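You operate a simulated robot arm through the tools that you are given. There is no shell and no other tool. Be economical: measure what you need, move in short steps, check, and stop when the job is done.

The job below is to be done with a simulated robot arm. You get a single attempt, and the scene is never put back.

Task
Put things in order on the packing table. At the end: the pink damper stands where the orange memory card (marked "TILE") stood; the green memory card (marked "HOOK") stands where the pink damper stood; the orange memory card stands where the blue-cap desiccant can stood; the blue-cap desiccant can stands on top of the yellow-band parcel; whatever was shut is shut again. Leave all else as you found it, and nothing knocked over.

The check looks at the end state, three seconds after you hand in, the way a careful person would. Anything else that was tipped, shoved, dropped, spilled or broken makes it a failure. A push-on lid holds only when it is set on centred and level and pressed home; a screw cap is set on level and turned clockwise until tight.

Robot
A 6-joint arm with a two-finger parallel gripper, fixed in place. Base frame: the origin is at the foot of the arm, x ahead of it, y to its left, z up; the work surface is at about z = 0. Units: mm, rad, N and s.
With the tool pointing down near the work surface it reaches from about 140 to 580 mm from the base axis. Its first joint turns from -1.152 to 1.152 rad. Payload 2.1 kg.
Tool frame: the origin (TCP) lies between the finger pads and is the grasp point; the fingertips stand 30 mm ahead of it; z points along the fingers, y is the line along which they close. Largest opening 94 mm; finger width 28, thickness 10; the body of the gripper, 50 by 96 mm, starts 55 mm behind the TCP.
Orientation is that of the tool frame in the base frame, as a unit quaternion [x, y, z, w]. With the fingers straight down and closing along the base's y, the tool's x points along the base's -x, its y along +y and its z along -z.

Tools
- The arm moves only by the tool play_rows. Its argument "targets" is a list of rows, each a list of 3 entries, a list of its own where there are three numbers: the shift along the tool's x, y, z in cm, then the turn, a rotation vector about the tool's x, y, z in rad, then the gripper command, from -1 (fully open) to 1 (shut), values between in proportion. In form: [[[tx, ty, tz], [rx, ry, rz], hand], ...]. A call has 1 to 12 rows; each row shifts and turns the commanded pose from where the row before left it, along the tool's axes as they then stand. A row lasts 0.2 s, in which the tool goes at most 50 mm and 0.15 rad; a call with a longer step from one row to the next is refused whole, and so is a gripper value outside its range. A pose out of reach is approached as far as the arm can. The call stops where the force on the tool passes 40 N (or 10 N more than at its start, if that is more) or the arm is blocked; 0.2 s more then pass. The fingers move at their own pace (about 72 mm/s each) and stop on an object; they squeeze with about 43 N. The grip force told is the motor's: it shows also when the fingers shut on nothing. Time passes only in rows, and 0.2 s behind the last, so rows that do not move let the fingers close. The reply holds the time, the measured pose of the TCP, the force on the tool along the base axes, the opening and the grip force, in the units named above and with some noise, with the torque about the TCP (base axes, N m) and any sound that the robot's microphone picked up.
- Cameras (640 x 400 px; columns grow to the right, rows downward): "scene" is fixed at [59.3, -380.3, 498.5]; the picture's right is [0.71, -0.70, 0.00], its down [-0.41, -0.42, -0.81] and it looks along [0.57, 0.58, -0.58] (base axes); focal length 244 px, centre (320, 200). "wrist" rides on the gripper at [76, 14, -103] in the tool frame; the picture's right is [-0.18, 0.98, 0.00], its down [-0.75, -0.14, -0.64] and it looks along [-0.63, -0.12, 0.77] (tool axes); focal length 243 px, centre (320, 200). There is no depth. A picture from a camera that has moved, and an enlarged one, comes with that camera's place and axes in the base frame and with its lens. The place of the scene camera against the robot may be out by one fixed shift of up to 25 mm in any direction.
- grab_frame(camera): a new picture of that camera. No time passes.
- inspect(camera, box): a new picture of the part [left, top, right, bottom] of that camera's present view, enlarged. No time passes.
- finish_job(): hands the job in; it is judged then, once.

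Work in short steps. Places have to be worked out from the pictures, the camera data and where the tool is seen: move nearer, look again, correct. Check each grasp and each placing, and mend what went wrong. You have 120 turns and 76 pictures in all, those below and enlarged ones among them. Open the gripper and draw the arm clear of the work before you hand the job in, unless the task says otherwise; then end with one line.

The tools are called after "Call:" as a command line: name --argument value ..., lists and objects as JSON in quotes. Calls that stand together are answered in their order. play_rows: Moves the arm, as the interface text tells. Its arguments: {"type":"object","properties":{"targets":{"type":"array"}},"required":["targets"]} The other tools are called the same way: grab_frame (camera) takes a picture; inspect (camera, box) takes an enlarged picture of a part of a camera's view; finish_job () hands the job in.

At the start:

```text
clock: 0.0
ee_pos: [329.4, 183.2, 325.7]
orientation: [-0.001, 1.0, 0.0, 0.001]
ft_force: [-0.3, 0.2, 0.0]
wrist_torque: [-0.01, 0.01, -0.01]
finger_gap: 94.0
grip_force: 0.1
```

scene: 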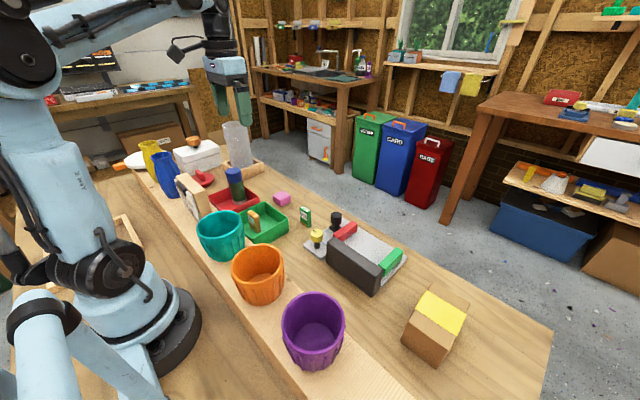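
wrist: 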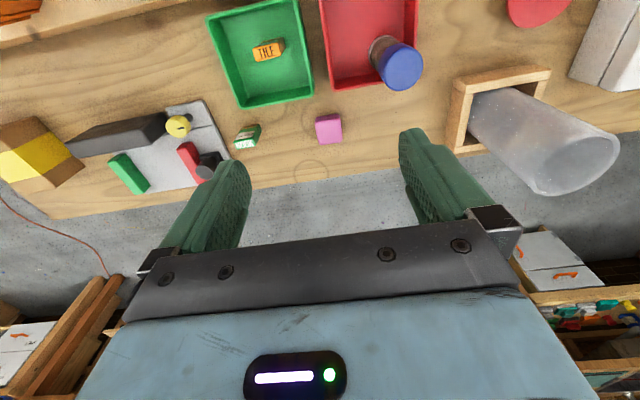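

I'll start by enlarging the relevant parts of both views to identify items and their shapes.

Call:
inspect --camera "scene" --box '[120, 120, 330, 250]'

Call:
inspect --camera "scene" --box '[280, 190, 490, 370]'

Call:
inspect --camera "wrist" --box '[190, 0, 450, 170]'

```text
3.05 times, centred on (225, 185) of scene
camera zoom: at [59.3, -380.3, 498.5], right [0.71, -0.7, 0.0], down [-0.41, -0.42, -0.81], along [0.57, 0.58, -0.58], focal length 743 px, centre (610, 246)
```

zoom: 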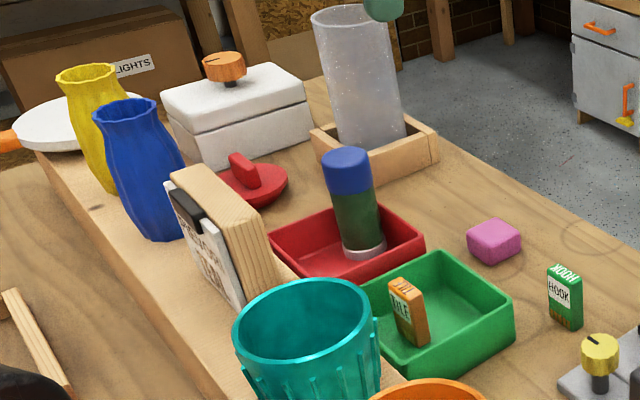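

```text
2.22 times, centred on (385, 280) of scene
camera zoom: at [59.3, -380.3, 498.5], right [0.71, -0.7, 0.0], down [-0.41, -0.42, -0.81], along [0.57, 0.58, -0.58], focal length 542 px, centre (176, 22)
```

zoom: 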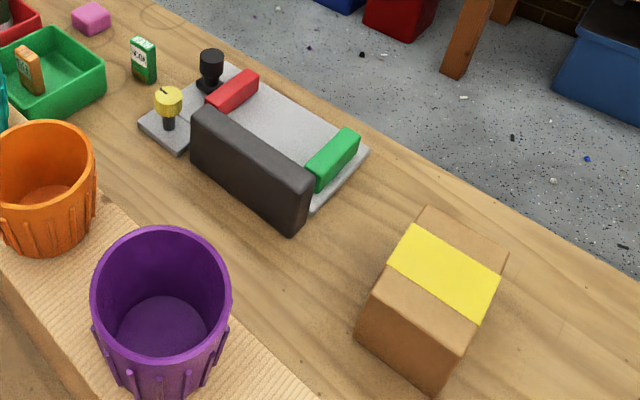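

```text
2.35 times, centred on (320, 85) of wrist
camera zoom: at [252.7, 198.0, 428.2], right [0.18, 0.98, 0.0], down [0.75, -0.14, 0.64], along [0.63, -0.12, -0.77], focal length 571 px, centre (320, 471)
```

zoom: 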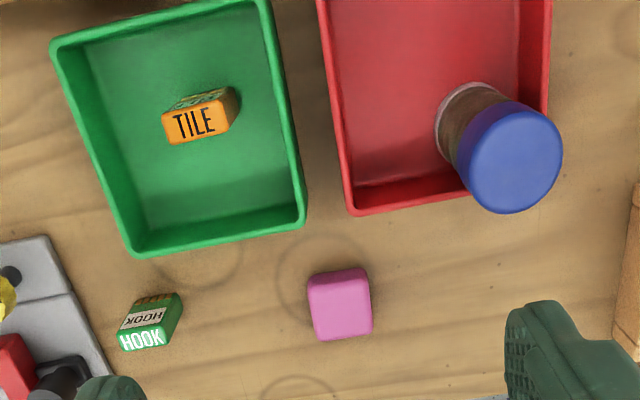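

The can stands in the red tray near (334, 280), top about z≈106; orange card near (298,112), damper near (436,177), green card near (423,30), parcel near (371,-310). I move above the can for a closer look.

Call:
play_rows --targets '[[[-0.1, 2.4, 3.2], [0, 0, 0], -1], [[-0.1, 2.4, 3.2], [0, 0, 0], -1], [[-0.1, 2.4, 3.2], [0, 0, 0], -1], [[-0.1, 2.4, 3.2], [0, 0, 0], -1], [[0, 0, 0], [0, 0, 0], -1]]'

Call:
grab_frame --camera "wrist"

Call:
grab_frame --camera "scene"

```text
clock: 1.2
ee_pos: [335.5, 279.6, 197.6]
orientation: [0.0, 1.0, 0.0, 0.0]
ft_force: [0.2, 0.6, 0.2]
wrist_torque: [0.03, 0.02, -0.01]
finger_gap: 93.9
grip_force: 0.1
```

```text
70 pictures are left
camera wrist: at [258.1, 294.9, 300.1], right [0.18, 0.98, 0.0], down [0.75, -0.14, 0.64], along [0.63, -0.12, -0.77], focal length 243 px, centre (320, 200)
```

wrist: 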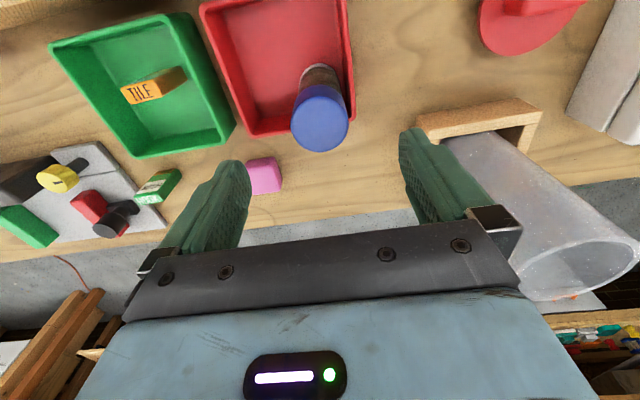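

```text
69 pictures are left
```

scene: 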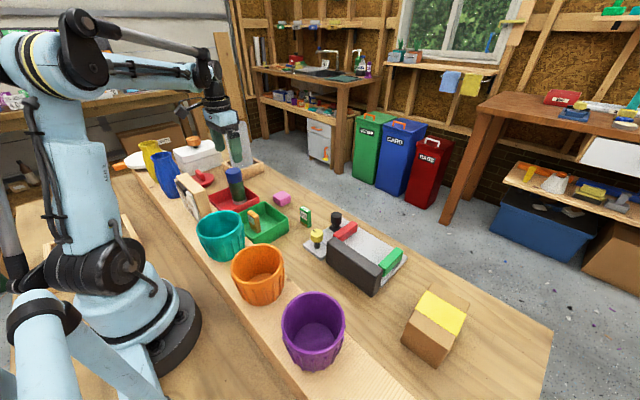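

The two views triangulate the can to (335, 281), top z≈106, diameter ≈47. I check tray wall height and cap shape in close-ups before picking grip height.

Call:
inspect --camera "wrist" --box '[190, 0, 430, 150]'

Call:
inspect --camera "scene" --box '[180, 150, 320, 250]'

```text
2.67 times, centred on (310, 75) of wrist
camera zoom: at [258.1, 294.9, 300.1], right [0.18, 0.98, 0.0], down [0.75, -0.14, 0.64], along [0.63, -0.12, -0.77], focal length 647 px, centre (347, 533)
```

zoom: 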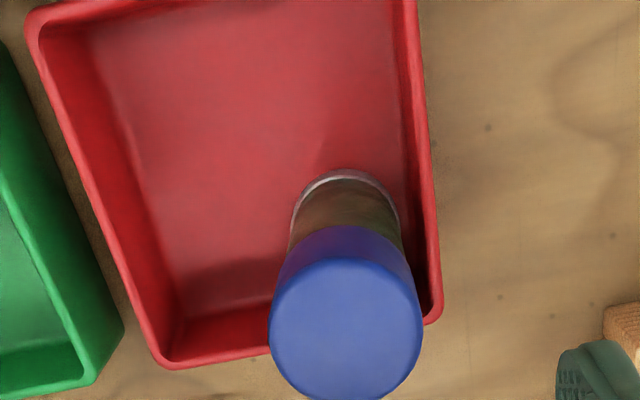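

```text
4.00 times, centred on (250, 200) of scene
camera zoom: at [59.3, -380.3, 498.5], right [0.71, -0.7, 0.0], down [-0.41, -0.42, -0.81], along [0.57, 0.58, -0.58], focal length 976 px, centre (600, 200)
```

zoom: 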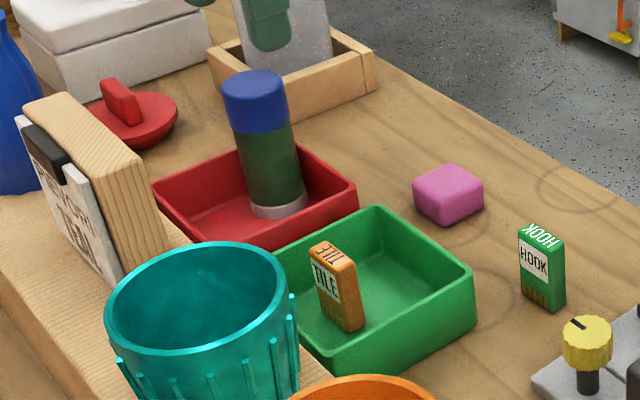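

Can centre ≈ (333, 281), tray rim ≈ z 36, cap bottom ≈ z 77. I descend to TCP z≈74 (tips at 44, above rim) and close.

Call:
play_rows --targets '[[[0.25, 0.14, 3.0], [0, 0, 0], -1], [[0, 0, 3.0], [0, 0, 0], -1], [[0, 0, 3.0], [0, 0, 0], -1], [[0, 0, 2.3], [0, 0, 0], -1], [[0, 0, 1.0], [0, 0, 0], -1], [[0, 0, 0], [0, 0, 0], -1]]'

Call:
grab_frame --camera "wrist"

```text
clock: 2.6
ee_pos: [331.7, 280.3, 72.3]
orientation: [0.0, 1.0, 0.0, 0.001]
ft_force: [0.1, -0.7, 0.5]
wrist_torque: [0.02, 0.01, 0.0]
finger_gap: 94.0
grip_force: 0.0
```

```text
66 pictures are left
camera wrist: at [254.7, 295.7, 176.5], right [0.18, 0.98, 0.0], down [0.75, -0.14, 0.64], along [0.63, -0.12, -0.77], focal length 243 px, centre (320, 200)
```

wrist: 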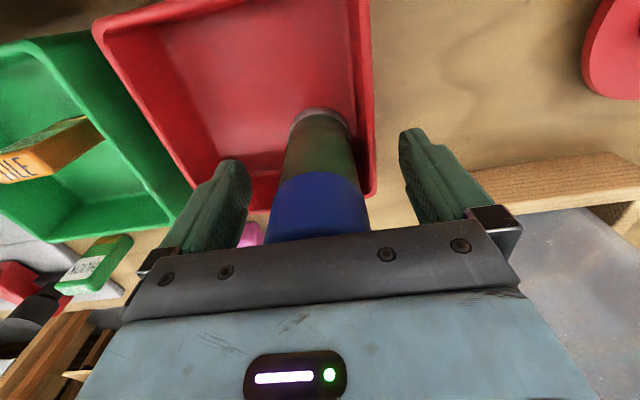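

The can sits centred between the fingers. Closing gently in place.

Call:
play_rows --targets '[[[0, 0, 0], [0, 0, 0], 0], [[0, 0, 0], [0, 0, 0], 1], [[0, 0, 0], [0, 0, 0], 1], [[0, 0, 0], [0, 0, 0], 1]]'

Call:
grab_frame --camera "wrist"

```text
clock: 3.2
ee_pos: [331.7, 288.8, 73.4]
orientation: [0.0, 1.0, 0.013, 0.003]
ft_force: [5.3, 22.8, -10.3]
wrist_torque: [0.29, -0.23, -1.0]
finger_gap: 49.6
grip_force: 41.3
stopped in row 3: the force on the tool passed its limit at 48 N (the readings are from after the stop); the commanded pose is now the measured one
```

```text
65 pictures are left
camera wrist: at [254.2, 301.1, 176.2], right [0.18, 0.98, 0.03], down [0.75, -0.16, 0.64], along [0.64, -0.1, -0.77], focal length 243 px, centre (320, 200)
```

wrist: 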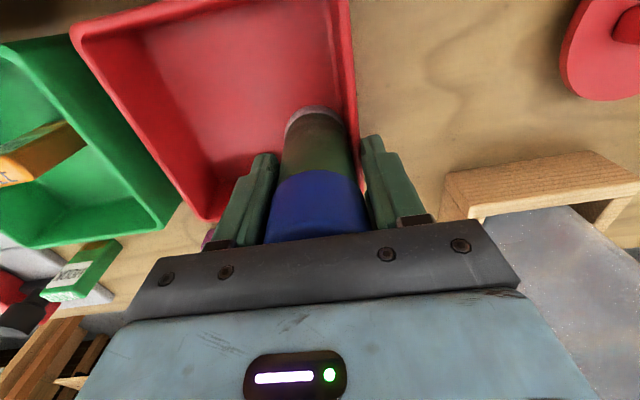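

The tool was dragged ~8 mm toward +y, likely because the right finger caught the tray rim from outside. I'll inspect before anything else.

Call:
inspect --camera "wrist" --box '[230, 80, 430, 260]'

Call:
inspect --camera "scene" --box '[180, 150, 320, 250]'

```text
2.22 times, centred on (330, 170) of wrist
camera zoom: at [254.2, 301.1, 176.2], right [0.18, 0.98, 0.03], down [0.75, -0.16, 0.64], along [0.64, -0.1, -0.77], focal length 539 px, centre (298, 267)
```

zoom: 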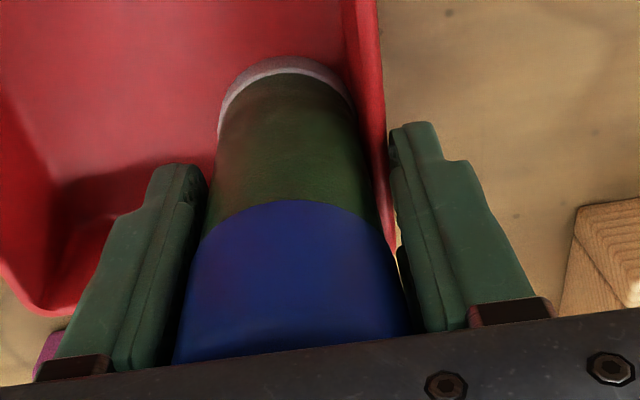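

```text
4.00 times, centred on (250, 200) of scene
camera zoom: at [59.4, -380.3, 498.5], right [0.71, -0.7, 0.0], down [-0.41, -0.42, -0.81], along [0.57, 0.58, -0.58], focal length 976 px, centre (600, 200)
```

zoom: 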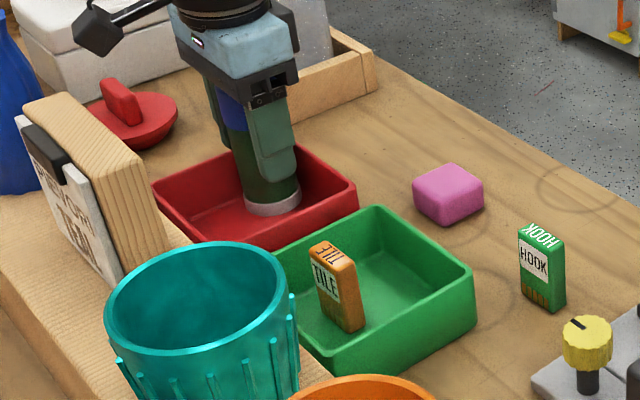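

Tray didn't move; the can slid a few mm toward the wall because the finger met the rim (rim ≈ 43 mm high). I open, level the tool, and rise to regrip higher.

Call:
play_rows --targets '[[[0, 0, 0], [0, 0, 0], 0.0], [[0, 0, 0], [0, 0, 0], -1], [[0, 0, 0], [0.026, 0.006, 0], -1], [[0, 0, -1.2], [0, 0, 0], -1], [[0, 0, 0], [0, 0, 0], -1]]'

Call:
grab_frame --camera "wrist"

```text
clock: 4.5
ee_pos: [330.6, 285.7, 84.9]
orientation: [-0.001, 1.0, -0.006, -0.001]
ft_force: [-0.3, -0.7, -0.5]
wrist_torque: [-0.02, -0.01, -0.03]
finger_gap: 94.1
grip_force: 0.0
```

```text
62 pictures are left
camera wrist: at [255.1, 301.9, 188.7], right [0.18, 0.98, -0.01], down [0.76, -0.13, 0.64], along [0.63, -0.12, -0.77], focal length 243 px, centre (320, 200)
```

wrist: 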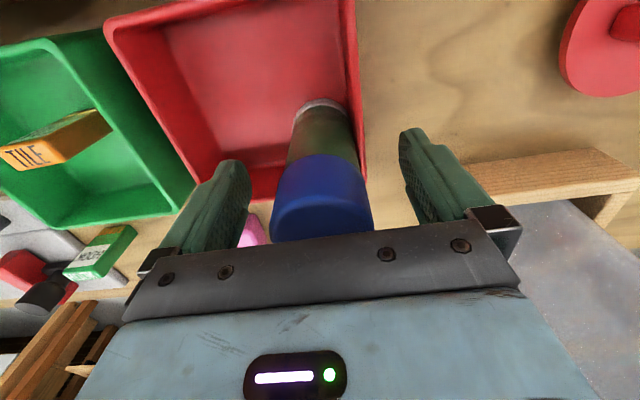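

Tips now ≈ z 55, above the rim, and the can is centred at y≈286. Level slightly and close.

Call:
play_rows --targets '[[[0, 0, 0], [-0.012, 0, 0], -1], [[0, 0, 0], [0, 0, 0], 0], [[0, 0, 0], [0, 0, 0], 0.3], [[0, 0, 0], [0, 0, 0], 1], [[0, 0, 0], [0, 0, 0], 1]]'

Call:
grab_frame --camera "wrist"

```text
clock: 5.7
ee_pos: [331.8, 286.5, 85.4]
orientation: [-0.001, 1.0, 0.001, -0.001]
ft_force: [-0.8, 1.9, 0.1]
wrist_torque: [0.01, 0.02, 0.0]
finger_gap: 45.2
grip_force: 42.8
```

```text
61 pictures are left
camera wrist: at [255.0, 300.7, 188.7], right [0.18, 0.98, 0.0], down [0.76, -0.14, 0.64], along [0.63, -0.12, -0.77], focal length 243 px, centre (320, 200)
```

wrist: 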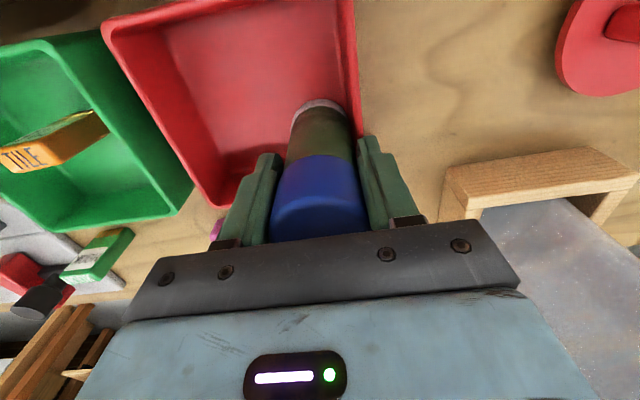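

Clean grip (45.2 mm, no side force). Lift gently and check that the whole can comes along.

Call:
play_rows --targets '[[[0, 0, -0.5], [0, 0, 0], 1], [[0, 0, -1], [0, 0, 0], 1], [[0, 0, -2], [0, 0, 0], 1], [[0, 0, -3], [0, 0, 0], 1], [[0, 0, -4], [0, 0, 0], 1], [[0, 0, -4], [0, 0, 0], 1], [[0, 0, 0], [0, 0, 0], 1]]'

Call:
grab_frame --camera "wrist"

Call:
inspect --camera "scene" --box '[180, 120, 320, 250]'

```text
clock: 7.2
ee_pos: [331.6, 286.1, 230.9]
orientation: [-0.001, 1.0, 0.001, -0.001]
ft_force: [0.4, 0.1, -0.8]
wrist_torque: [0.02, -0.02, 0.0]
finger_gap: 45.5
grip_force: 43.5
```

```text
60 pictures are left
camera wrist: at [254.7, 300.9, 334.0], right [0.18, 0.98, 0.0], down [0.76, -0.14, 0.64], along [0.63, -0.12, -0.77], focal length 243 px, centre (320, 200)
```

wrist: 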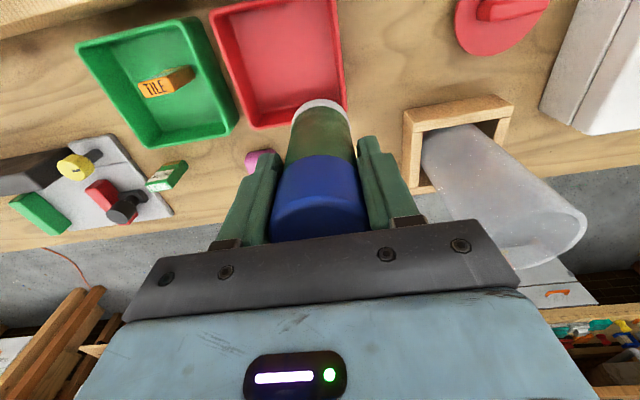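

```text
3.08 times, centred on (250, 185) of scene
camera zoom: at [59.3, -380.3, 498.5], right [0.71, -0.7, 0.0], down [-0.41, -0.42, -0.81], along [0.57, 0.58, -0.58], focal length 750 px, centre (535, 246)
```

zoom: 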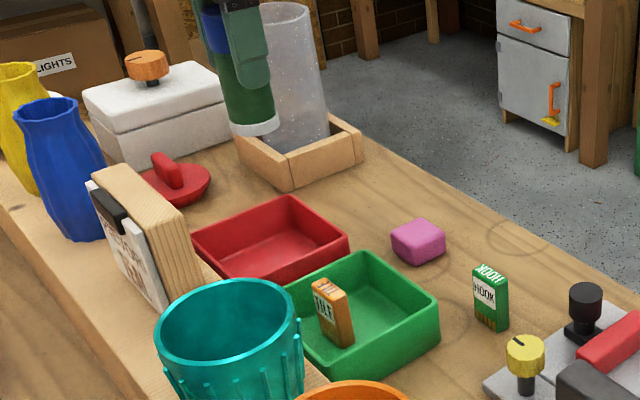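

The can is held whole and upright. I carry it high across toward the parcel and stop short to measure the parcel.

Call:
play_rows --targets '[[[0, -4.8, -0.4], [0, 0, 0], 1], [[0, -4.8, -0.4], [0, 0, 0], 1], [[0, -4.8, -0.4], [0, 0, 0], 1], [[0, -4.8, -0.4], [0, 0, 0], 1], [[0, -4.8, -0.4], [0, 0, 0], 1], [[0, -4.8, -0.4], [0, 0, 0], 1], [[0, -4.8, -0.4], [0, 0, 0], 1], [[0, -4.8, -0.4], [0, 0, 0], 1], [[0, -4.8, 0], [0, 0, 0], 1], [[0, -2, 0], [0, 0, 0], 1], [[0, 0, 0], [0, 0, 0], 1]]'

Call:
grab_frame --camera "wrist"

```text
clock: 9.7
ee_pos: [332.8, -167.1, 261.1]
orientation: [-0.001, 1.0, 0.001, -0.002]
ft_force: [-0.4, -0.4, -2.1]
wrist_torque: [0.02, 0.03, 0.0]
finger_gap: 45.3
grip_force: 42.8
```

```text
58 pictures are left
camera wrist: at [255.7, -152.5, 364.5], right [0.18, 0.98, 0.0], down [0.76, -0.14, 0.64], along [0.63, -0.12, -0.77], focal length 243 px, centre (320, 200)
```

wrist: 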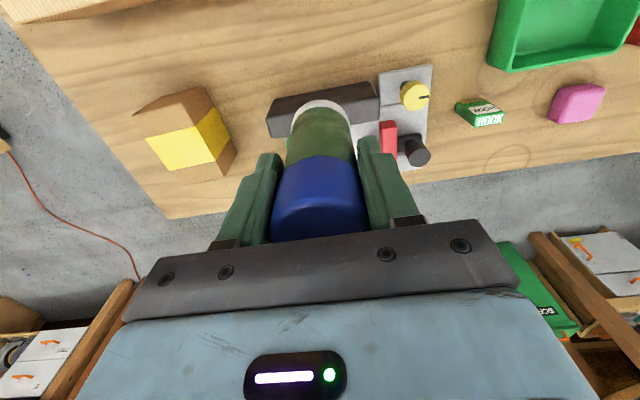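

Call:
inspect --camera "wrist" --box '[90, 60, 290, 200]'

```text
2.86 times, centred on (190, 130) of wrist
camera zoom: at [255.7, -152.5, 364.5], right [0.18, 0.98, 0.0], down [0.76, -0.14, 0.64], along [0.63, -0.12, -0.77], focal length 693 px, centre (691, 400)
```

zoom: 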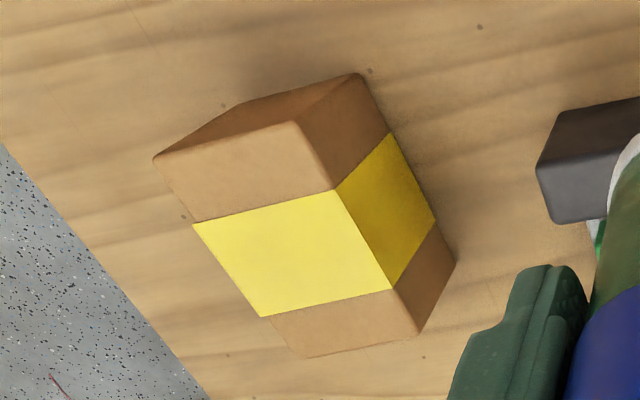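

Parcel top: centre ≈ (373, -357), z≈77, about 107×65 mm. I move the can above it at z=200 (can bottom ≈117).

Call:
play_rows --targets '[[[-1.0, -4.6, 0], [0, 0, 0], 1], [[-1.0, -4.6, 0], [0, 0, 0], 1], [[-1.0, -4.6, 0], [0, 0, 0], 1], [[-1.0, -4.6, 0], [0, 0, 0], 1], [[0, -0.6, 3], [0, 0, 0], 1], [[0, 0, 3.0], [0, 0, 0], 1], [[0, 0, 0], [0, 0, 0], 1]]'

Call:
grab_frame --camera "wrist"

Call:
inspect --camera "scene" --box '[380, 200, 500, 370]'

```text
clock: 11.2
ee_pos: [373.6, -356.8, 199.8]
orientation: [-0.001, 1.0, 0.0, -0.001]
ft_force: [0.0, 0.3, -0.6]
wrist_torque: [-0.01, 0.01, -0.03]
finger_gap: 45.4
grip_force: 43.2
```

```text
56 pictures are left
camera wrist: at [296.1, -342.8, 304.1], right [0.18, 0.98, 0.0], down [0.76, -0.14, 0.64], along [0.63, -0.12, -0.77], focal length 243 px, centre (320, 200)
```

wrist: 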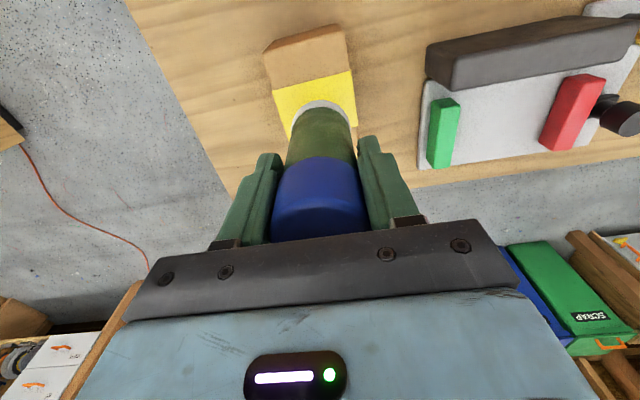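

```text
2.35 times, centred on (440, 285) of scene
camera zoom: at [59.3, -380.3, 498.5], right [0.71, -0.7, 0.0], down [-0.41, -0.42, -0.81], along [0.57, 0.58, -0.58], focal length 574 px, centre (38, 0)
```

zoom: 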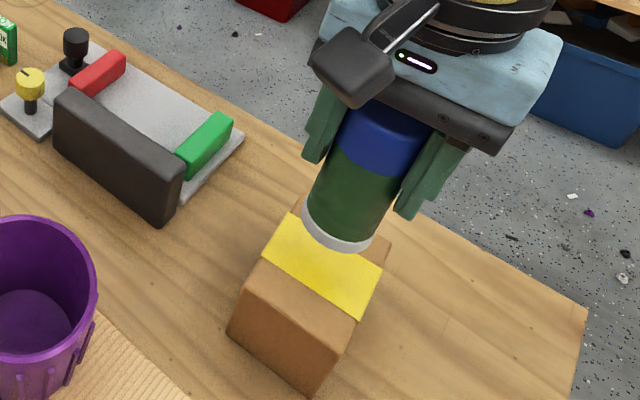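

Well aligned. Descend to 168, then feel for contact in small steps.

Call:
play_rows --targets '[[[0, 0, 1.6], [0, 0, 0], 1], [[0, 0, 1.6], [0, 0, 0], 1], [[0, 0, 0], [0, 0, 0], 1]]'

Call:
inspect --camera "scene" --box '[400, 220, 500, 370]'

```text
clock: 12.1
ee_pos: [373.4, -355.9, 169.2]
orientation: [-0.001, 1.0, 0.001, -0.001]
ft_force: [-0.5, -0.2, -1.0]
wrist_torque: [-0.01, -0.01, 0.01]
finger_gap: 45.5
grip_force: 42.9
```

```text
2.67 times, centred on (450, 295) of scene
camera zoom: at [59.3, -380.3, 498.5], right [0.71, -0.7, 0.0], down [-0.41, -0.42, -0.81], along [0.57, 0.58, -0.58], focal length 650 px, centre (-27, -53)
```

zoom: 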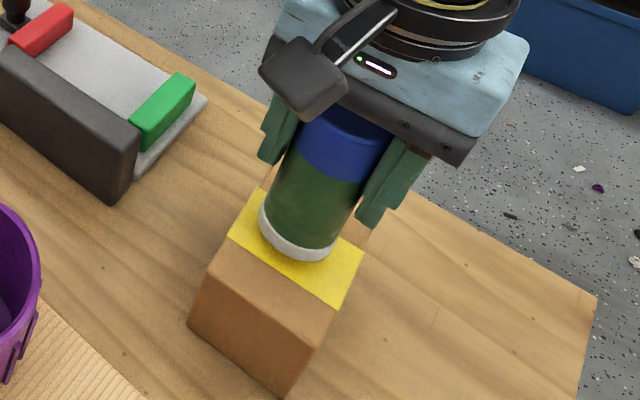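

Can bottom is a few mm above the yellow band, close to centred. Small downward steps until force appears.

Call:
play_rows --targets '[[[0, 0, 0.3], [0, 0, 0], 1], [[0, 0, 0.2], [0, 0, 0], 1], [[0, 0, 0], [0, 0, 0], 1]]'

Call:
play_rows --targets '[[[0, 0, 0.2], [0, 0, 0], 1], [[0, 0, 0], [0, 0, 0], 1]]'

```text
clock: 12.8
ee_pos: [373.3, -356.6, 163.9]
orientation: [-0.001, 1.0, 0.001, -0.001]
ft_force: [0.1, -0.1, -1.5]
wrist_torque: [-0.01, 0.01, 0.02]
finger_gap: 45.4
grip_force: 42.9
```

```text
clock: 13.4
ee_pos: [372.1, -356.2, 160.5]
orientation: [-0.001, 1.0, 0.001, 0.0]
ft_force: [-0.1, 0.7, -1.7]
wrist_torque: [0.02, 0.02, -0.04]
finger_gap: 45.7
grip_force: 43.6
```

No contact yet; continue down in 1–2 mm steps.

Call:
play_rows --targets '[[[0, 0, 0.15], [0, 0, 0], 1], [[0, 0, 0], [0, 0, 0], 1]]'

Call:
play_rows --targets '[[[0, 0, 0.1], [0, 0, 0], 1], [[0, 0, 0], [0, 0, 0], 1]]'

Call:
play_rows --targets '[[[0, 0, 0.1], [0, 0, 0], 1], [[0, 0, 0], [0, 0, 0], 1]]'

```text
clock: 14.1
ee_pos: [372.3, -356.7, 160.6]
orientation: [-0.001, 1.0, 0.001, -0.001]
ft_force: [-0.2, 0.3, -2.1]
wrist_torque: [0.0, 0.03, -0.01]
finger_gap: 45.5
grip_force: 43.6
```

```text
clock: 14.7
ee_pos: [372.6, -356.9, 158.3]
orientation: [-0.001, 1.0, 0.001, -0.002]
ft_force: [-0.3, 0.5, -1.0]
wrist_torque: [0.04, 0.01, 0.03]
finger_gap: 45.6
grip_force: 42.7
```

```text
clock: 15.2
ee_pos: [372.5, -356.3, 158.2]
orientation: [-0.001, 1.0, 0.0, -0.002]
ft_force: [-0.1, 0.1, -1.4]
wrist_torque: [0.02, 0.01, 0.02]
finger_gap: 45.1
grip_force: 42.8
```

Call:
inspect --camera "scene" --box '[420, 270, 480, 330]'

Call:
play_rows --targets '[[[0, 0, 0.15], [0, 0, 0], 1], [[0, 0, 0], [0, 0, 0], 1]]'

Call:
play_rows --targets '[[[0, 0, 0.15], [0, 0, 0], 1], [[0, 0, 0], [0, 0, 0], 1]]'

```text
6.67 times, centred on (450, 300) of scene
camera zoom: at [59.3, -380.3, 498.5], right [0.71, -0.7, 0.0], down [-0.41, -0.42, -0.81], along [0.57, 0.58, -0.58], focal length 1626 px, centre (-547, -467)
```

zoom: 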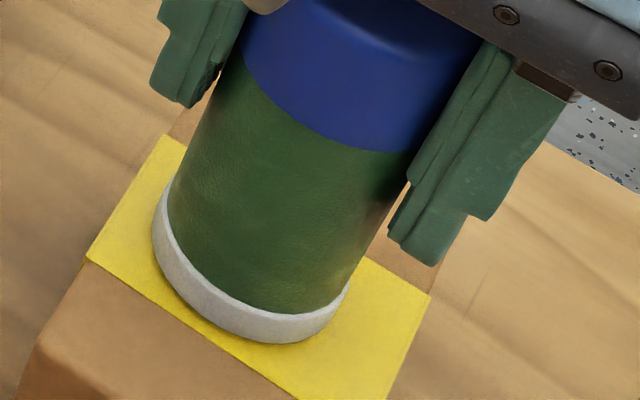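

```text
clock: 15.8
ee_pos: [373.2, -356.4, 157.0]
orientation: [0.0, 1.0, 0.001, -0.001]
ft_force: [-0.3, 0.5, -1.2]
wrist_torque: [0.01, 0.0, -0.03]
finger_gap: 45.7
grip_force: 43.3
```

```text
clock: 16.4
ee_pos: [373.2, -354.4, 155.6]
orientation: [-0.001, 1.0, 0.001, -0.001]
ft_force: [0.1, -0.2, -0.2]
wrist_torque: [-0.03, 0.01, 0.03]
finger_gap: 45.4
grip_force: 42.7
```

Still no clear contact force. Continuing in small steps.

Call:
play_rows --targets '[[[0, 0, 0.15], [0, 0, 0], 1], [[0, 0, 0], [0, 0, 0], 1]]'

Call:
play_rows --targets '[[[0, 0, 0.15], [0, 0, 0], 1], [[0, 0, 0], [0, 0, 0], 1]]'

Call:
inspect --camera "scene" --box '[420, 270, 480, 330]'

```text
clock: 17.1
ee_pos: [373.2, -356.7, 155.4]
orientation: [-0.001, 1.0, 0.001, 0.0]
ft_force: [1.4, -0.2, 36.6]
wrist_torque: [-0.05, -0.17, -0.08]
finger_gap: 45.5
grip_force: 42.8
```

```text
clock: 17.6
ee_pos: [372.8, -355.2, 152.3]
orientation: [-0.001, 1.0, 0.001, 0.001]
ft_force: [4.9, -0.9, 36.5]
wrist_torque: [-0.08, -0.34, -0.03]
finger_gap: 45.4
grip_force: 43.3
```

```text
6.67 times, centred on (450, 300) of scene
camera zoom: at [59.2, -380.2, 498.6], right [0.71, -0.7, 0.0], down [-0.41, -0.42, -0.81], along [0.57, 0.58, -0.58], focal length 1626 px, centre (-547, -467)
```

zoom: 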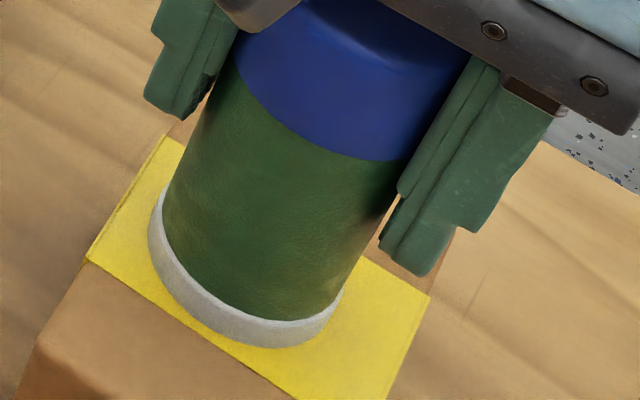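

Firm contact at z≈155 (36 N). I ease off 2 mm, open, and rise.

Call:
play_rows --targets '[[[0, 0, -0.2], [0, 0, 0], 1], [[0, 0, 0], [0, 0, 0], 1]]'

Call:
play_rows --targets '[[[0, 0, 0], [0, 0, 0], 0], [[0, 0, 0], [0, 0, 0], -0.5], [[0, 0, 0], [0, 0, 0], -1], [[0, 0, 0], [0, 0, 0], -1], [[0, 0, -2], [0, 0, 0], -1], [[0, 0, -4], [0, 0, 0], -1], [[0, 0, -4], [0, 0, 0], -1], [[0, 0, 0], [0, 0, 0], -1]]'

Call:
grab_frame --camera "wrist"

Call:
inspect --camera "scene" --box '[400, 220, 500, 370]'

```text
clock: 18.2
ee_pos: [372.9, -354.8, 152.7]
orientation: [-0.001, 1.0, 0.001, -0.002]
ft_force: [0.1, -0.1, -1.3]
wrist_torque: [-0.01, -0.02, -0.02]
finger_gap: 45.5
grip_force: 43.6
```

```text
clock: 20.1
ee_pos: [372.5, -354.3, 255.9]
orientation: [0.0, 1.0, 0.001, -0.001]
ft_force: [0.1, -0.3, -0.3]
wrist_torque: [0.0, 0.02, -0.01]
finger_gap: 93.9
grip_force: 0.0
```

```text
51 pictures are left
camera wrist: at [296.0, -341.1, 358.8], right [0.18, 0.98, 0.0], down [0.76, -0.14, 0.64], along [0.63, -0.12, -0.77], focal length 243 px, centre (320, 200)
```

wrist: 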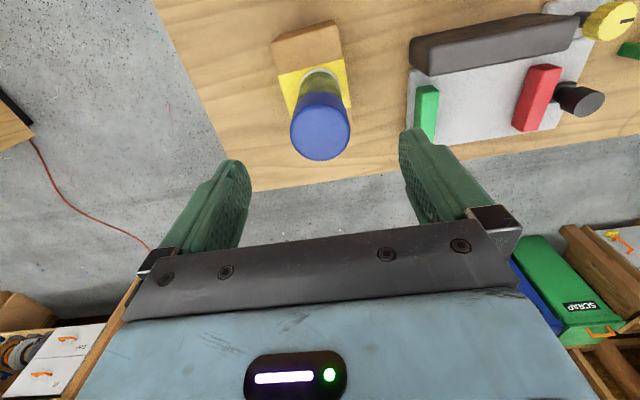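

```text
2.67 times, centred on (450, 295) of scene
camera zoom: at [59.3, -380.3, 498.5], right [0.71, -0.7, 0.0], down [-0.41, -0.42, -0.81], along [0.57, 0.58, -0.58], focal length 650 px, centre (-27, -53)
```

zoom: 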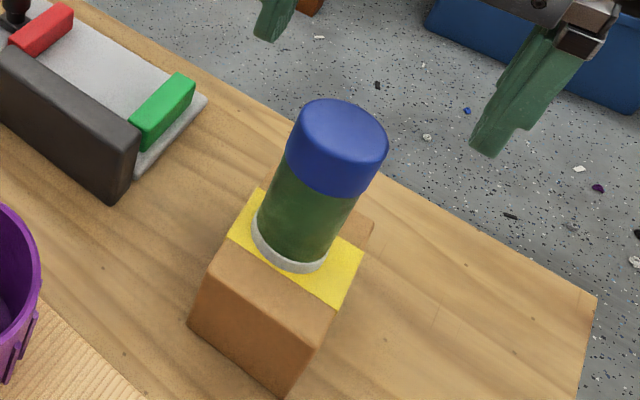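

Can stands upright on the parcel. Now move to above the orange card for a close look.

Call:
play_rows --targets '[[[0.75, 4.65, 0], [0, 0, 0], -1], [[0.75, 4.65, 0], [0, 0, 0], -1], [[0.75, 4.65, 0], [0, 0, 0], -1], [[0.75, 4.65, 0], [0, 0, 0], -1], [[0.75, 4.65, 0], [0, 0, 0], -1], [[0.75, 4.65, 0], [0, 0, 0], -1], [[0.75, 4.65, 0], [0, 0, 0], -1], [[0.75, 4.65, 0], [0, 0, 0], -1], [[0.75, 4.65, 0], [0, 0, 0], -1], [[0.75, 4.65, 0], [0, 0, 0], -1], [[0, 0, 4], [0, 0, 0], -1], [[0, 0, 4], [0, 0, 0], -1]]'

Call:
grab_frame --camera "wrist"

Call:
inspect --camera "wrist" --box '[240, 0, 440, 180]'

```text
clock: 22.6
ee_pos: [296.1, 110.0, 176.0]
orientation: [-0.001, 1.0, 0.001, -0.001]
ft_force: [-0.2, 0.6, -0.5]
wrist_torque: [-0.06, 0.0, -0.02]
finger_gap: 93.8
grip_force: 0.0
```

```text
49 pictures are left
camera wrist: at [219.8, 123.7, 279.4], right [0.18, 0.98, 0.0], down [0.75, -0.14, 0.64], along [0.63, -0.12, -0.77], focal length 243 px, centre (320, 200)
```

wrist: 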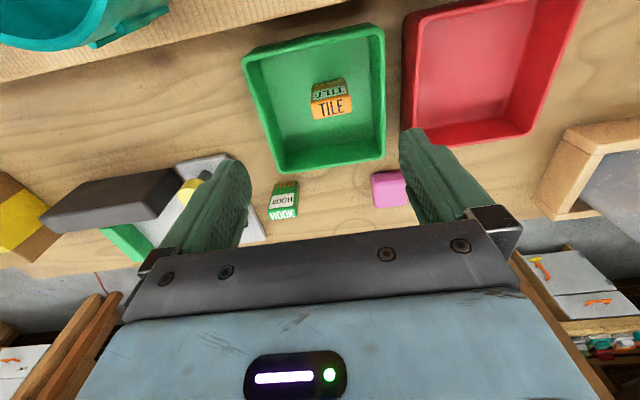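

```text
2.22 times, centred on (340, 90) of wrist
camera zoom: at [219.8, 123.7, 279.4], right [0.18, 0.98, 0.0], down [0.75, -0.14, 0.64], along [0.63, -0.12, -0.77], focal length 539 px, centre (276, 444)
```

zoom: 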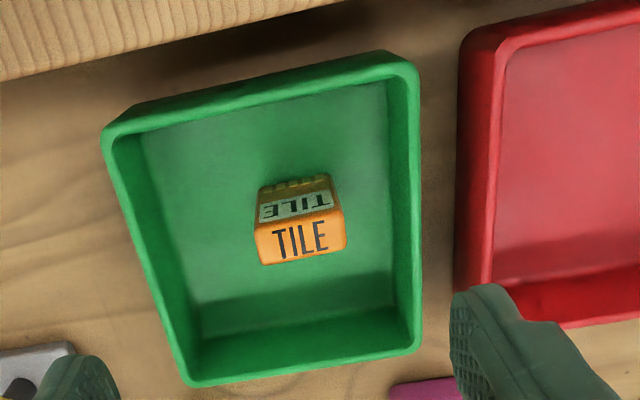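

Orange card: centre ≈ (295.5, 120), ~35 wide × 14 thick × 53 tall (top z≈59), yawed ≈5.5°. I'll grip its thin sides, so I rotate the tool 95.5° (camera to −y side) above it and half-close the gripper.

Call:
play_rows --targets '[[[0.06, 1.0, 0], [0, 0, -0.139], 0], [[0, 0, 0], [0, 0, -0.139], 0], [[0, 0, 0], [0, 0, -0.139], 0], [[0, 0, 0], [0, 0, -0.139], 0], [[0, 0, 0], [0, 0, -0.139], 0], [[0, 0, 0], [0, 0, -0.139], 0], [[0, 0, 0], [0, 0, -0.139], 0], [[0, 0, 0], [0, 0, -0.139], 0], [[0, 0, 0], [0, 0, -0.139], 0], [[0, 0, 0], [0, 0, -0.139], 0], [[0, 0, 0], [0, 0, -0.139], 0], [[0, 0, 0], [0, 0, -0.139], 0]]'

Call:
grab_frame --camera "wrist"

Call:
grab_frame --camera "scene"

```text
clock: 25.2
ee_pos: [296.6, 119.5, 174.7]
orientation: [0.742, -0.67, -0.001, 0.0]
ft_force: [0.4, 0.0, 0.6]
wrist_torque: [-0.03, -0.02, 0.05]
finger_gap: 47.0
grip_force: 0.1
```

```text
47 pictures are left
camera wrist: at [289.5, 42.2, 278.5], right [-1.0, 0.08, 0.0], down [0.07, 0.76, 0.64], along [0.05, 0.64, -0.77], focal length 243 px, centre (320, 200)
```

wrist: 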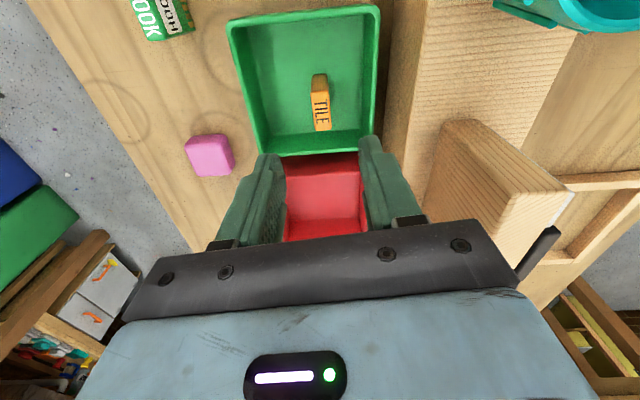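

```text
46 pictures are left
```

scene: 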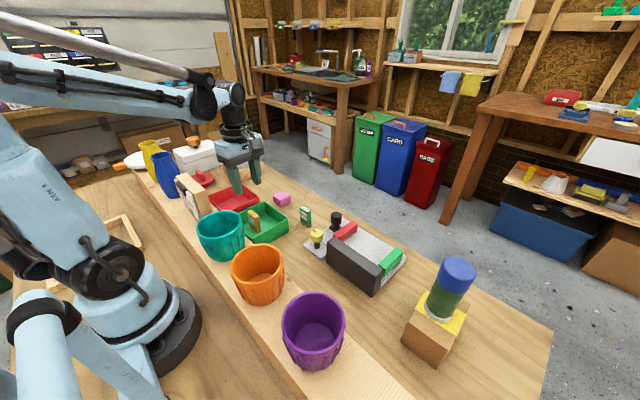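

Rotated cleanly. Zoom on the card to refine.

Call:
inspect --camera "wrist" --box '[220, 0, 400, 160]'

```text
2.50 times, centred on (310, 80) of wrist
camera zoom: at [289.5, 42.2, 278.5], right [-1.0, 0.08, 0.0], down [0.07, 0.76, 0.64], along [0.05, 0.64, -0.77], focal length 606 px, centre (345, 500)
```

zoom: 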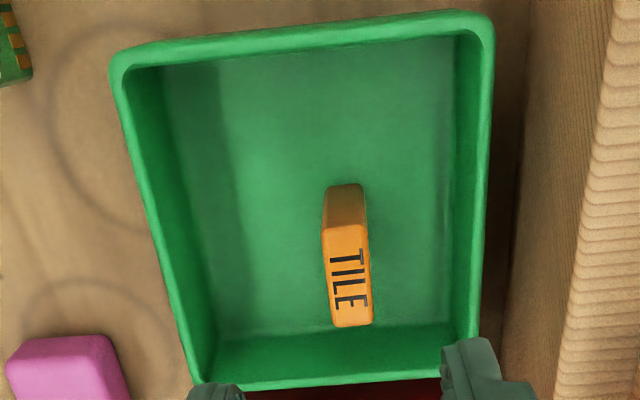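

Card centre here ≈ (294, 120), yaw ≈2–3°. Shift 2 mm, untwist slightly, and descend to z=60 with the fingers straddling the thin sides.

Call:
play_rows --targets '[[[0, 0.2, 2.5], [0, 0, 0.045], 0], [[0, 0, 3], [0, 0, 0], 0], [[0, 0, 3], [0, 0, 0], 0], [[0, 0, 1], [0, 0, 0], 0], [[0, 0, 0], [0, 0, 0], 0]]'

Call:
grab_frame --camera "wrist"

```text
clock: 26.4
ee_pos: [294.6, 118.3, 80.1]
orientation: [0.725, -0.688, -0.002, -0.001]
ft_force: [0.6, -0.5, 0.1]
wrist_torque: [0.02, 0.02, -0.01]
finger_gap: 47.0
grip_force: 0.0
```

```text
44 pictures are left
camera wrist: at [283.6, 42.0, 183.4], right [-0.99, 0.13, 0.0], down [0.1, 0.76, 0.64], along [0.08, 0.64, -0.77], focal length 243 px, centre (320, 200)
```

wrist: 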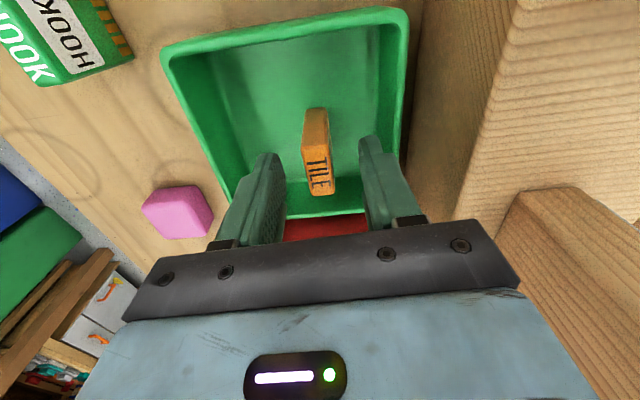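

Card lies between the fingers. Descend 2 cm more and close.

Call:
play_rows --targets '[[[-0.2, 0, 1.0], [0, 0, 0], 0], [[0, 0, 1.0], [0, 0, 0], 0], [[0, 0, 0], [0, 0, 0], 0.3], [[0, 0, 0], [0, 0, 0], 0.6], [[0, 0, 0], [0, 0, 0], 1], [[0, 0, 0], [0, 0, 0], 1]]'

Call:
grab_frame --camera "wrist"

```text
clock: 27.9
ee_pos: [294.0, 121.3, 60.7]
orientation: [0.725, -0.688, -0.001, 0.0]
ft_force: [-0.4, -0.3, 0.8]
wrist_torque: [0.03, -0.01, 0.01]
finger_gap: 19.3
grip_force: 42.8
```

```text
43 pictures are left
camera wrist: at [283.7, 44.2, 163.8], right [-0.99, 0.13, 0.0], down [0.1, 0.76, 0.64], along [0.08, 0.64, -0.77], focal length 243 px, centre (320, 200)
```

wrist: 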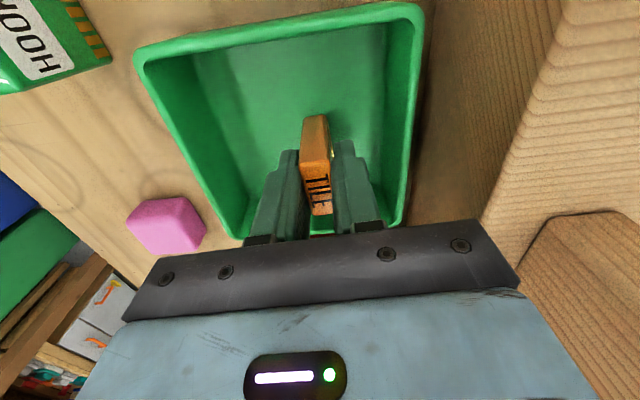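

Gap 19 mm is a bit more than estimated; zoom to check the contact.

Call:
inspect --camera "wrist" --box '[240, 100, 400, 240]'

```text
2.86 times, centred on (320, 170) of wrist
camera zoom: at [283.7, 44.2, 163.8], right [-0.99, 0.13, 0.0], down [0.1, 0.76, 0.64], along [0.08, 0.64, -0.77], focal length 693 px, centre (320, 286)
```

zoom: 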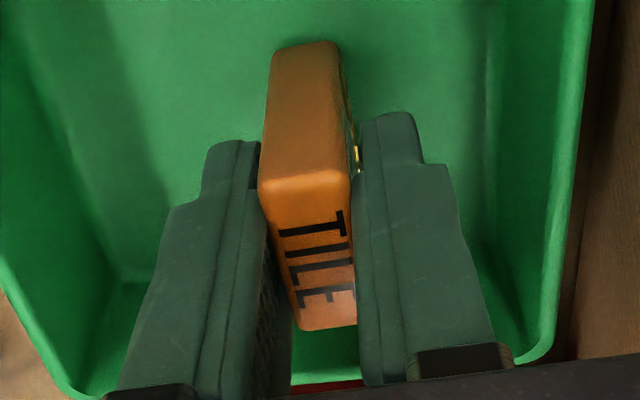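

The card is essentially flat between the pads. Lift gently.

Call:
play_rows --targets '[[[0, 0, -0.5], [0, 0, 0], 1], [[0, 0, -1.5], [0, 0, 0], 1], [[0, 0, -3], [0, 0, 0], 1], [[0, 0, -4], [0, 0, 0], 1], [[0, 0, -2], [0, 0, 0], 1], [[0, 0, 0], [0, 0, 0], 1]]'

Call:
grab_frame --camera "wrist"

Call:
inspect --camera "scene" --box '[180, 120, 320, 250]'

```text
clock: 29.2
ee_pos: [294.5, 120.9, 171.1]
orientation: [0.725, -0.688, -0.001, 0.0]
ft_force: [-0.2, -0.3, -0.3]
wrist_torque: [-0.01, -0.01, 0.02]
finger_gap: 19.3
grip_force: 43.1
```

```text
41 pictures are left
camera wrist: at [283.3, 43.7, 273.9], right [-0.99, 0.13, 0.0], down [0.1, 0.76, 0.64], along [0.08, 0.64, -0.77], focal length 243 px, centre (320, 200)
```

wrist: 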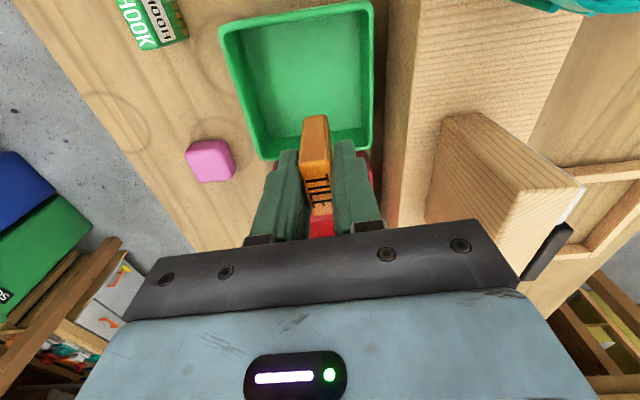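

```text
3.08 times, centred on (250, 185) of scene
camera zoom: at [59.3, -380.3, 498.5], right [0.71, -0.7, 0.0], down [-0.41, -0.42, -0.81], along [0.57, 0.58, -0.58], focal length 750 px, centre (535, 246)
```

zoom: 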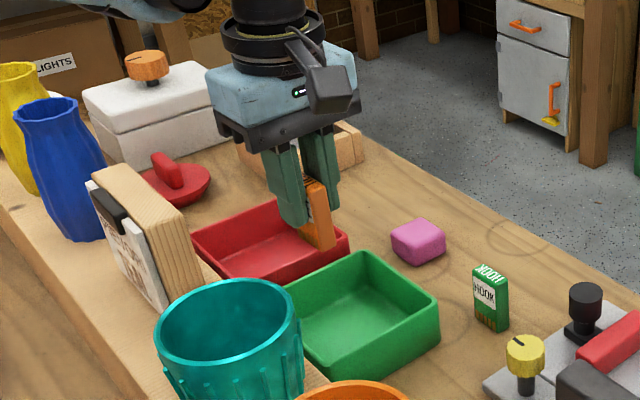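

Card held upright. Move above the can's old spot (332, 281) and lower partially.

Call:
play_rows --targets '[[[-3.94, -1.15, 0], [0, 0, 0], 1], [[-3.94, -1.15, 0], [0, 0, 0], 1], [[-3.94, -1.15, 0], [0, 0, 0], 1], [[-3.95, -1.16, 0], [0, 0, 0], 1], [[0, 0, 3], [0, 0, 0], 1], [[0, 0, 3], [0, 0, 0], 1], [[0, 0, 0], [0, 0, 0], 1]]'

Call:
grab_frame --camera "wrist"

Call:
inspect --camera "scene" --box '[180, 120, 320, 250]'

```text
clock: 30.9
ee_pos: [329.8, 280.7, 110.2]
orientation: [0.724, -0.689, -0.001, 0.0]
ft_force: [0.3, 0.6, 0.1]
wrist_torque: [-0.02, 0.03, -0.01]
finger_gap: 19.1
grip_force: 42.6
```

```text
39 pictures are left
camera wrist: at [320.9, 204.1, 213.6], right [-0.99, 0.13, 0.0], down [0.1, 0.76, 0.64], along [0.08, 0.64, -0.77], focal length 243 px, centre (320, 200)
```

wrist: 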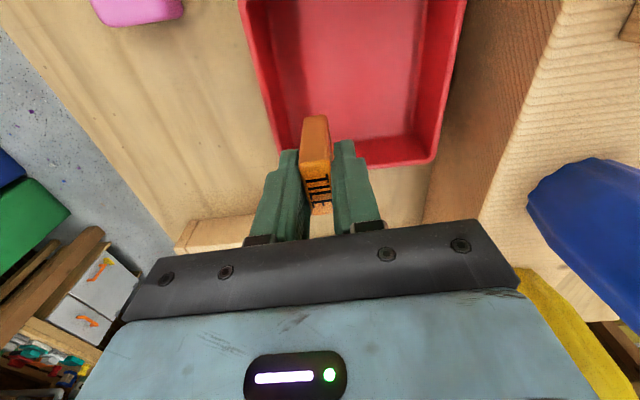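

```text
3.08 times, centred on (250, 185) of scene
camera zoom: at [59.3, -380.3, 498.5], right [0.71, -0.7, 0.0], down [-0.41, -0.42, -0.81], along [0.57, 0.58, -0.58], focal length 750 px, centre (535, 246)
```

zoom: 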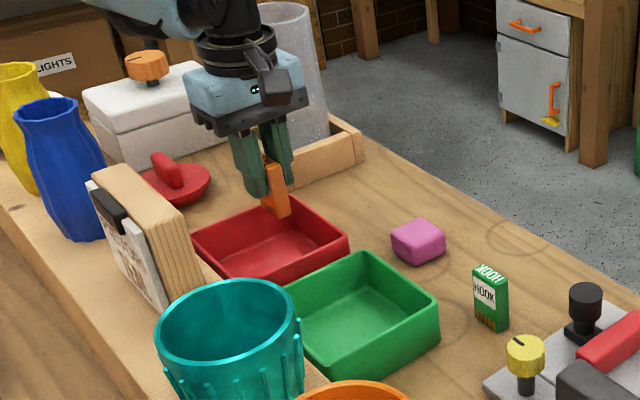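

On target; shift +2 mm in x and lower to just above floor contact (expected at TCP z≈60).

Call:
play_rows --targets '[[[0, -0.2, 2], [0, 0, 0], 1], [[0, 0, 2], [0, 0, 0], 1], [[0, 0, 0.5], [0, 0, 0], 1], [[0, 0, 0], [0, 0, 0], 1]]'

Call:
play_rows --targets '[[[0, 0, 0.2], [0, 0, 0], 1], [[0, 0, 0], [0, 0, 0], 1]]'

Call:
play_rows --targets '[[[0, 0, 0.15], [0, 0, 0], 1], [[0, 0, 0], [0, 0, 0], 1]]'

```text
clock: 31.9
ee_pos: [333.8, 280.5, 65.9]
orientation: [0.726, -0.688, -0.001, 0.001]
ft_force: [0.7, 0.5, 0.0]
wrist_torque: [-0.02, -0.01, 0.02]
finger_gap: 19.3
grip_force: 43.0
```

```text
clock: 32.5
ee_pos: [333.9, 281.7, 64.0]
orientation: [0.726, -0.688, -0.001, 0.0]
ft_force: [0.2, 0.0, -0.1]
wrist_torque: [0.01, -0.02, -0.01]
finger_gap: 19.1
grip_force: 43.3
```

```text
clock: 33.0
ee_pos: [334.2, 280.8, 62.4]
orientation: [0.725, -0.688, -0.002, 0.001]
ft_force: [0.8, 1.0, -0.6]
wrist_torque: [-0.02, 0.02, 0.02]
finger_gap: 19.5
grip_force: 43.1
```

Call:
play_rows --targets '[[[0, 0, 0.1], [0, 0, 0], 1], [[0, 0, 0], [0, 0, 0], 1]]'

Call:
play_rows --targets '[[[0, 0, 0.1], [0, 0, 0], 1], [[0, 0, 0], [0, 0, 0], 1]]'

```text
clock: 33.6
ee_pos: [333.1, 281.9, 61.7]
orientation: [0.726, -0.688, -0.001, 0.001]
ft_force: [-0.3, 0.6, -0.8]
wrist_torque: [0.0, -0.01, 0.02]
finger_gap: 19.2
grip_force: 42.5
```

```text
clock: 34.2
ee_pos: [334.6, 281.7, 59.7]
orientation: [0.726, -0.688, -0.001, 0.0]
ft_force: [-0.4, 0.3, 1.0]
wrist_torque: [-0.01, 0.02, 0.0]
finger_gap: 19.3
grip_force: 42.6
```

Call:
play_rows --targets '[[[0, 0, 0.1], [0, 0, 0], 1], [[0, 0, 0], [0, 0, 0], 1]]'

Call:
play_rows --targets '[[[0, 0, 0.1], [0, 0, 0], 1], [[0, 0, 0], [0, 0, 0], 1]]'

```text
clock: 34.9
ee_pos: [334.7, 280.7, 59.1]
orientation: [0.726, -0.688, -0.001, 0.0]
ft_force: [-1.0, -2.1, 30.8]
wrist_torque: [-0.05, 0.02, -0.02]
finger_gap: 19.3
grip_force: 42.8
```

```text
clock: 35.5
ee_pos: [335.3, 281.5, 58.3]
orientation: [0.726, -0.688, -0.002, -0.001]
ft_force: [-0.7, -1.8, 39.4]
wrist_torque: [0.0, 0.0, 0.01]
finger_gap: 19.1
grip_force: 42.9
```

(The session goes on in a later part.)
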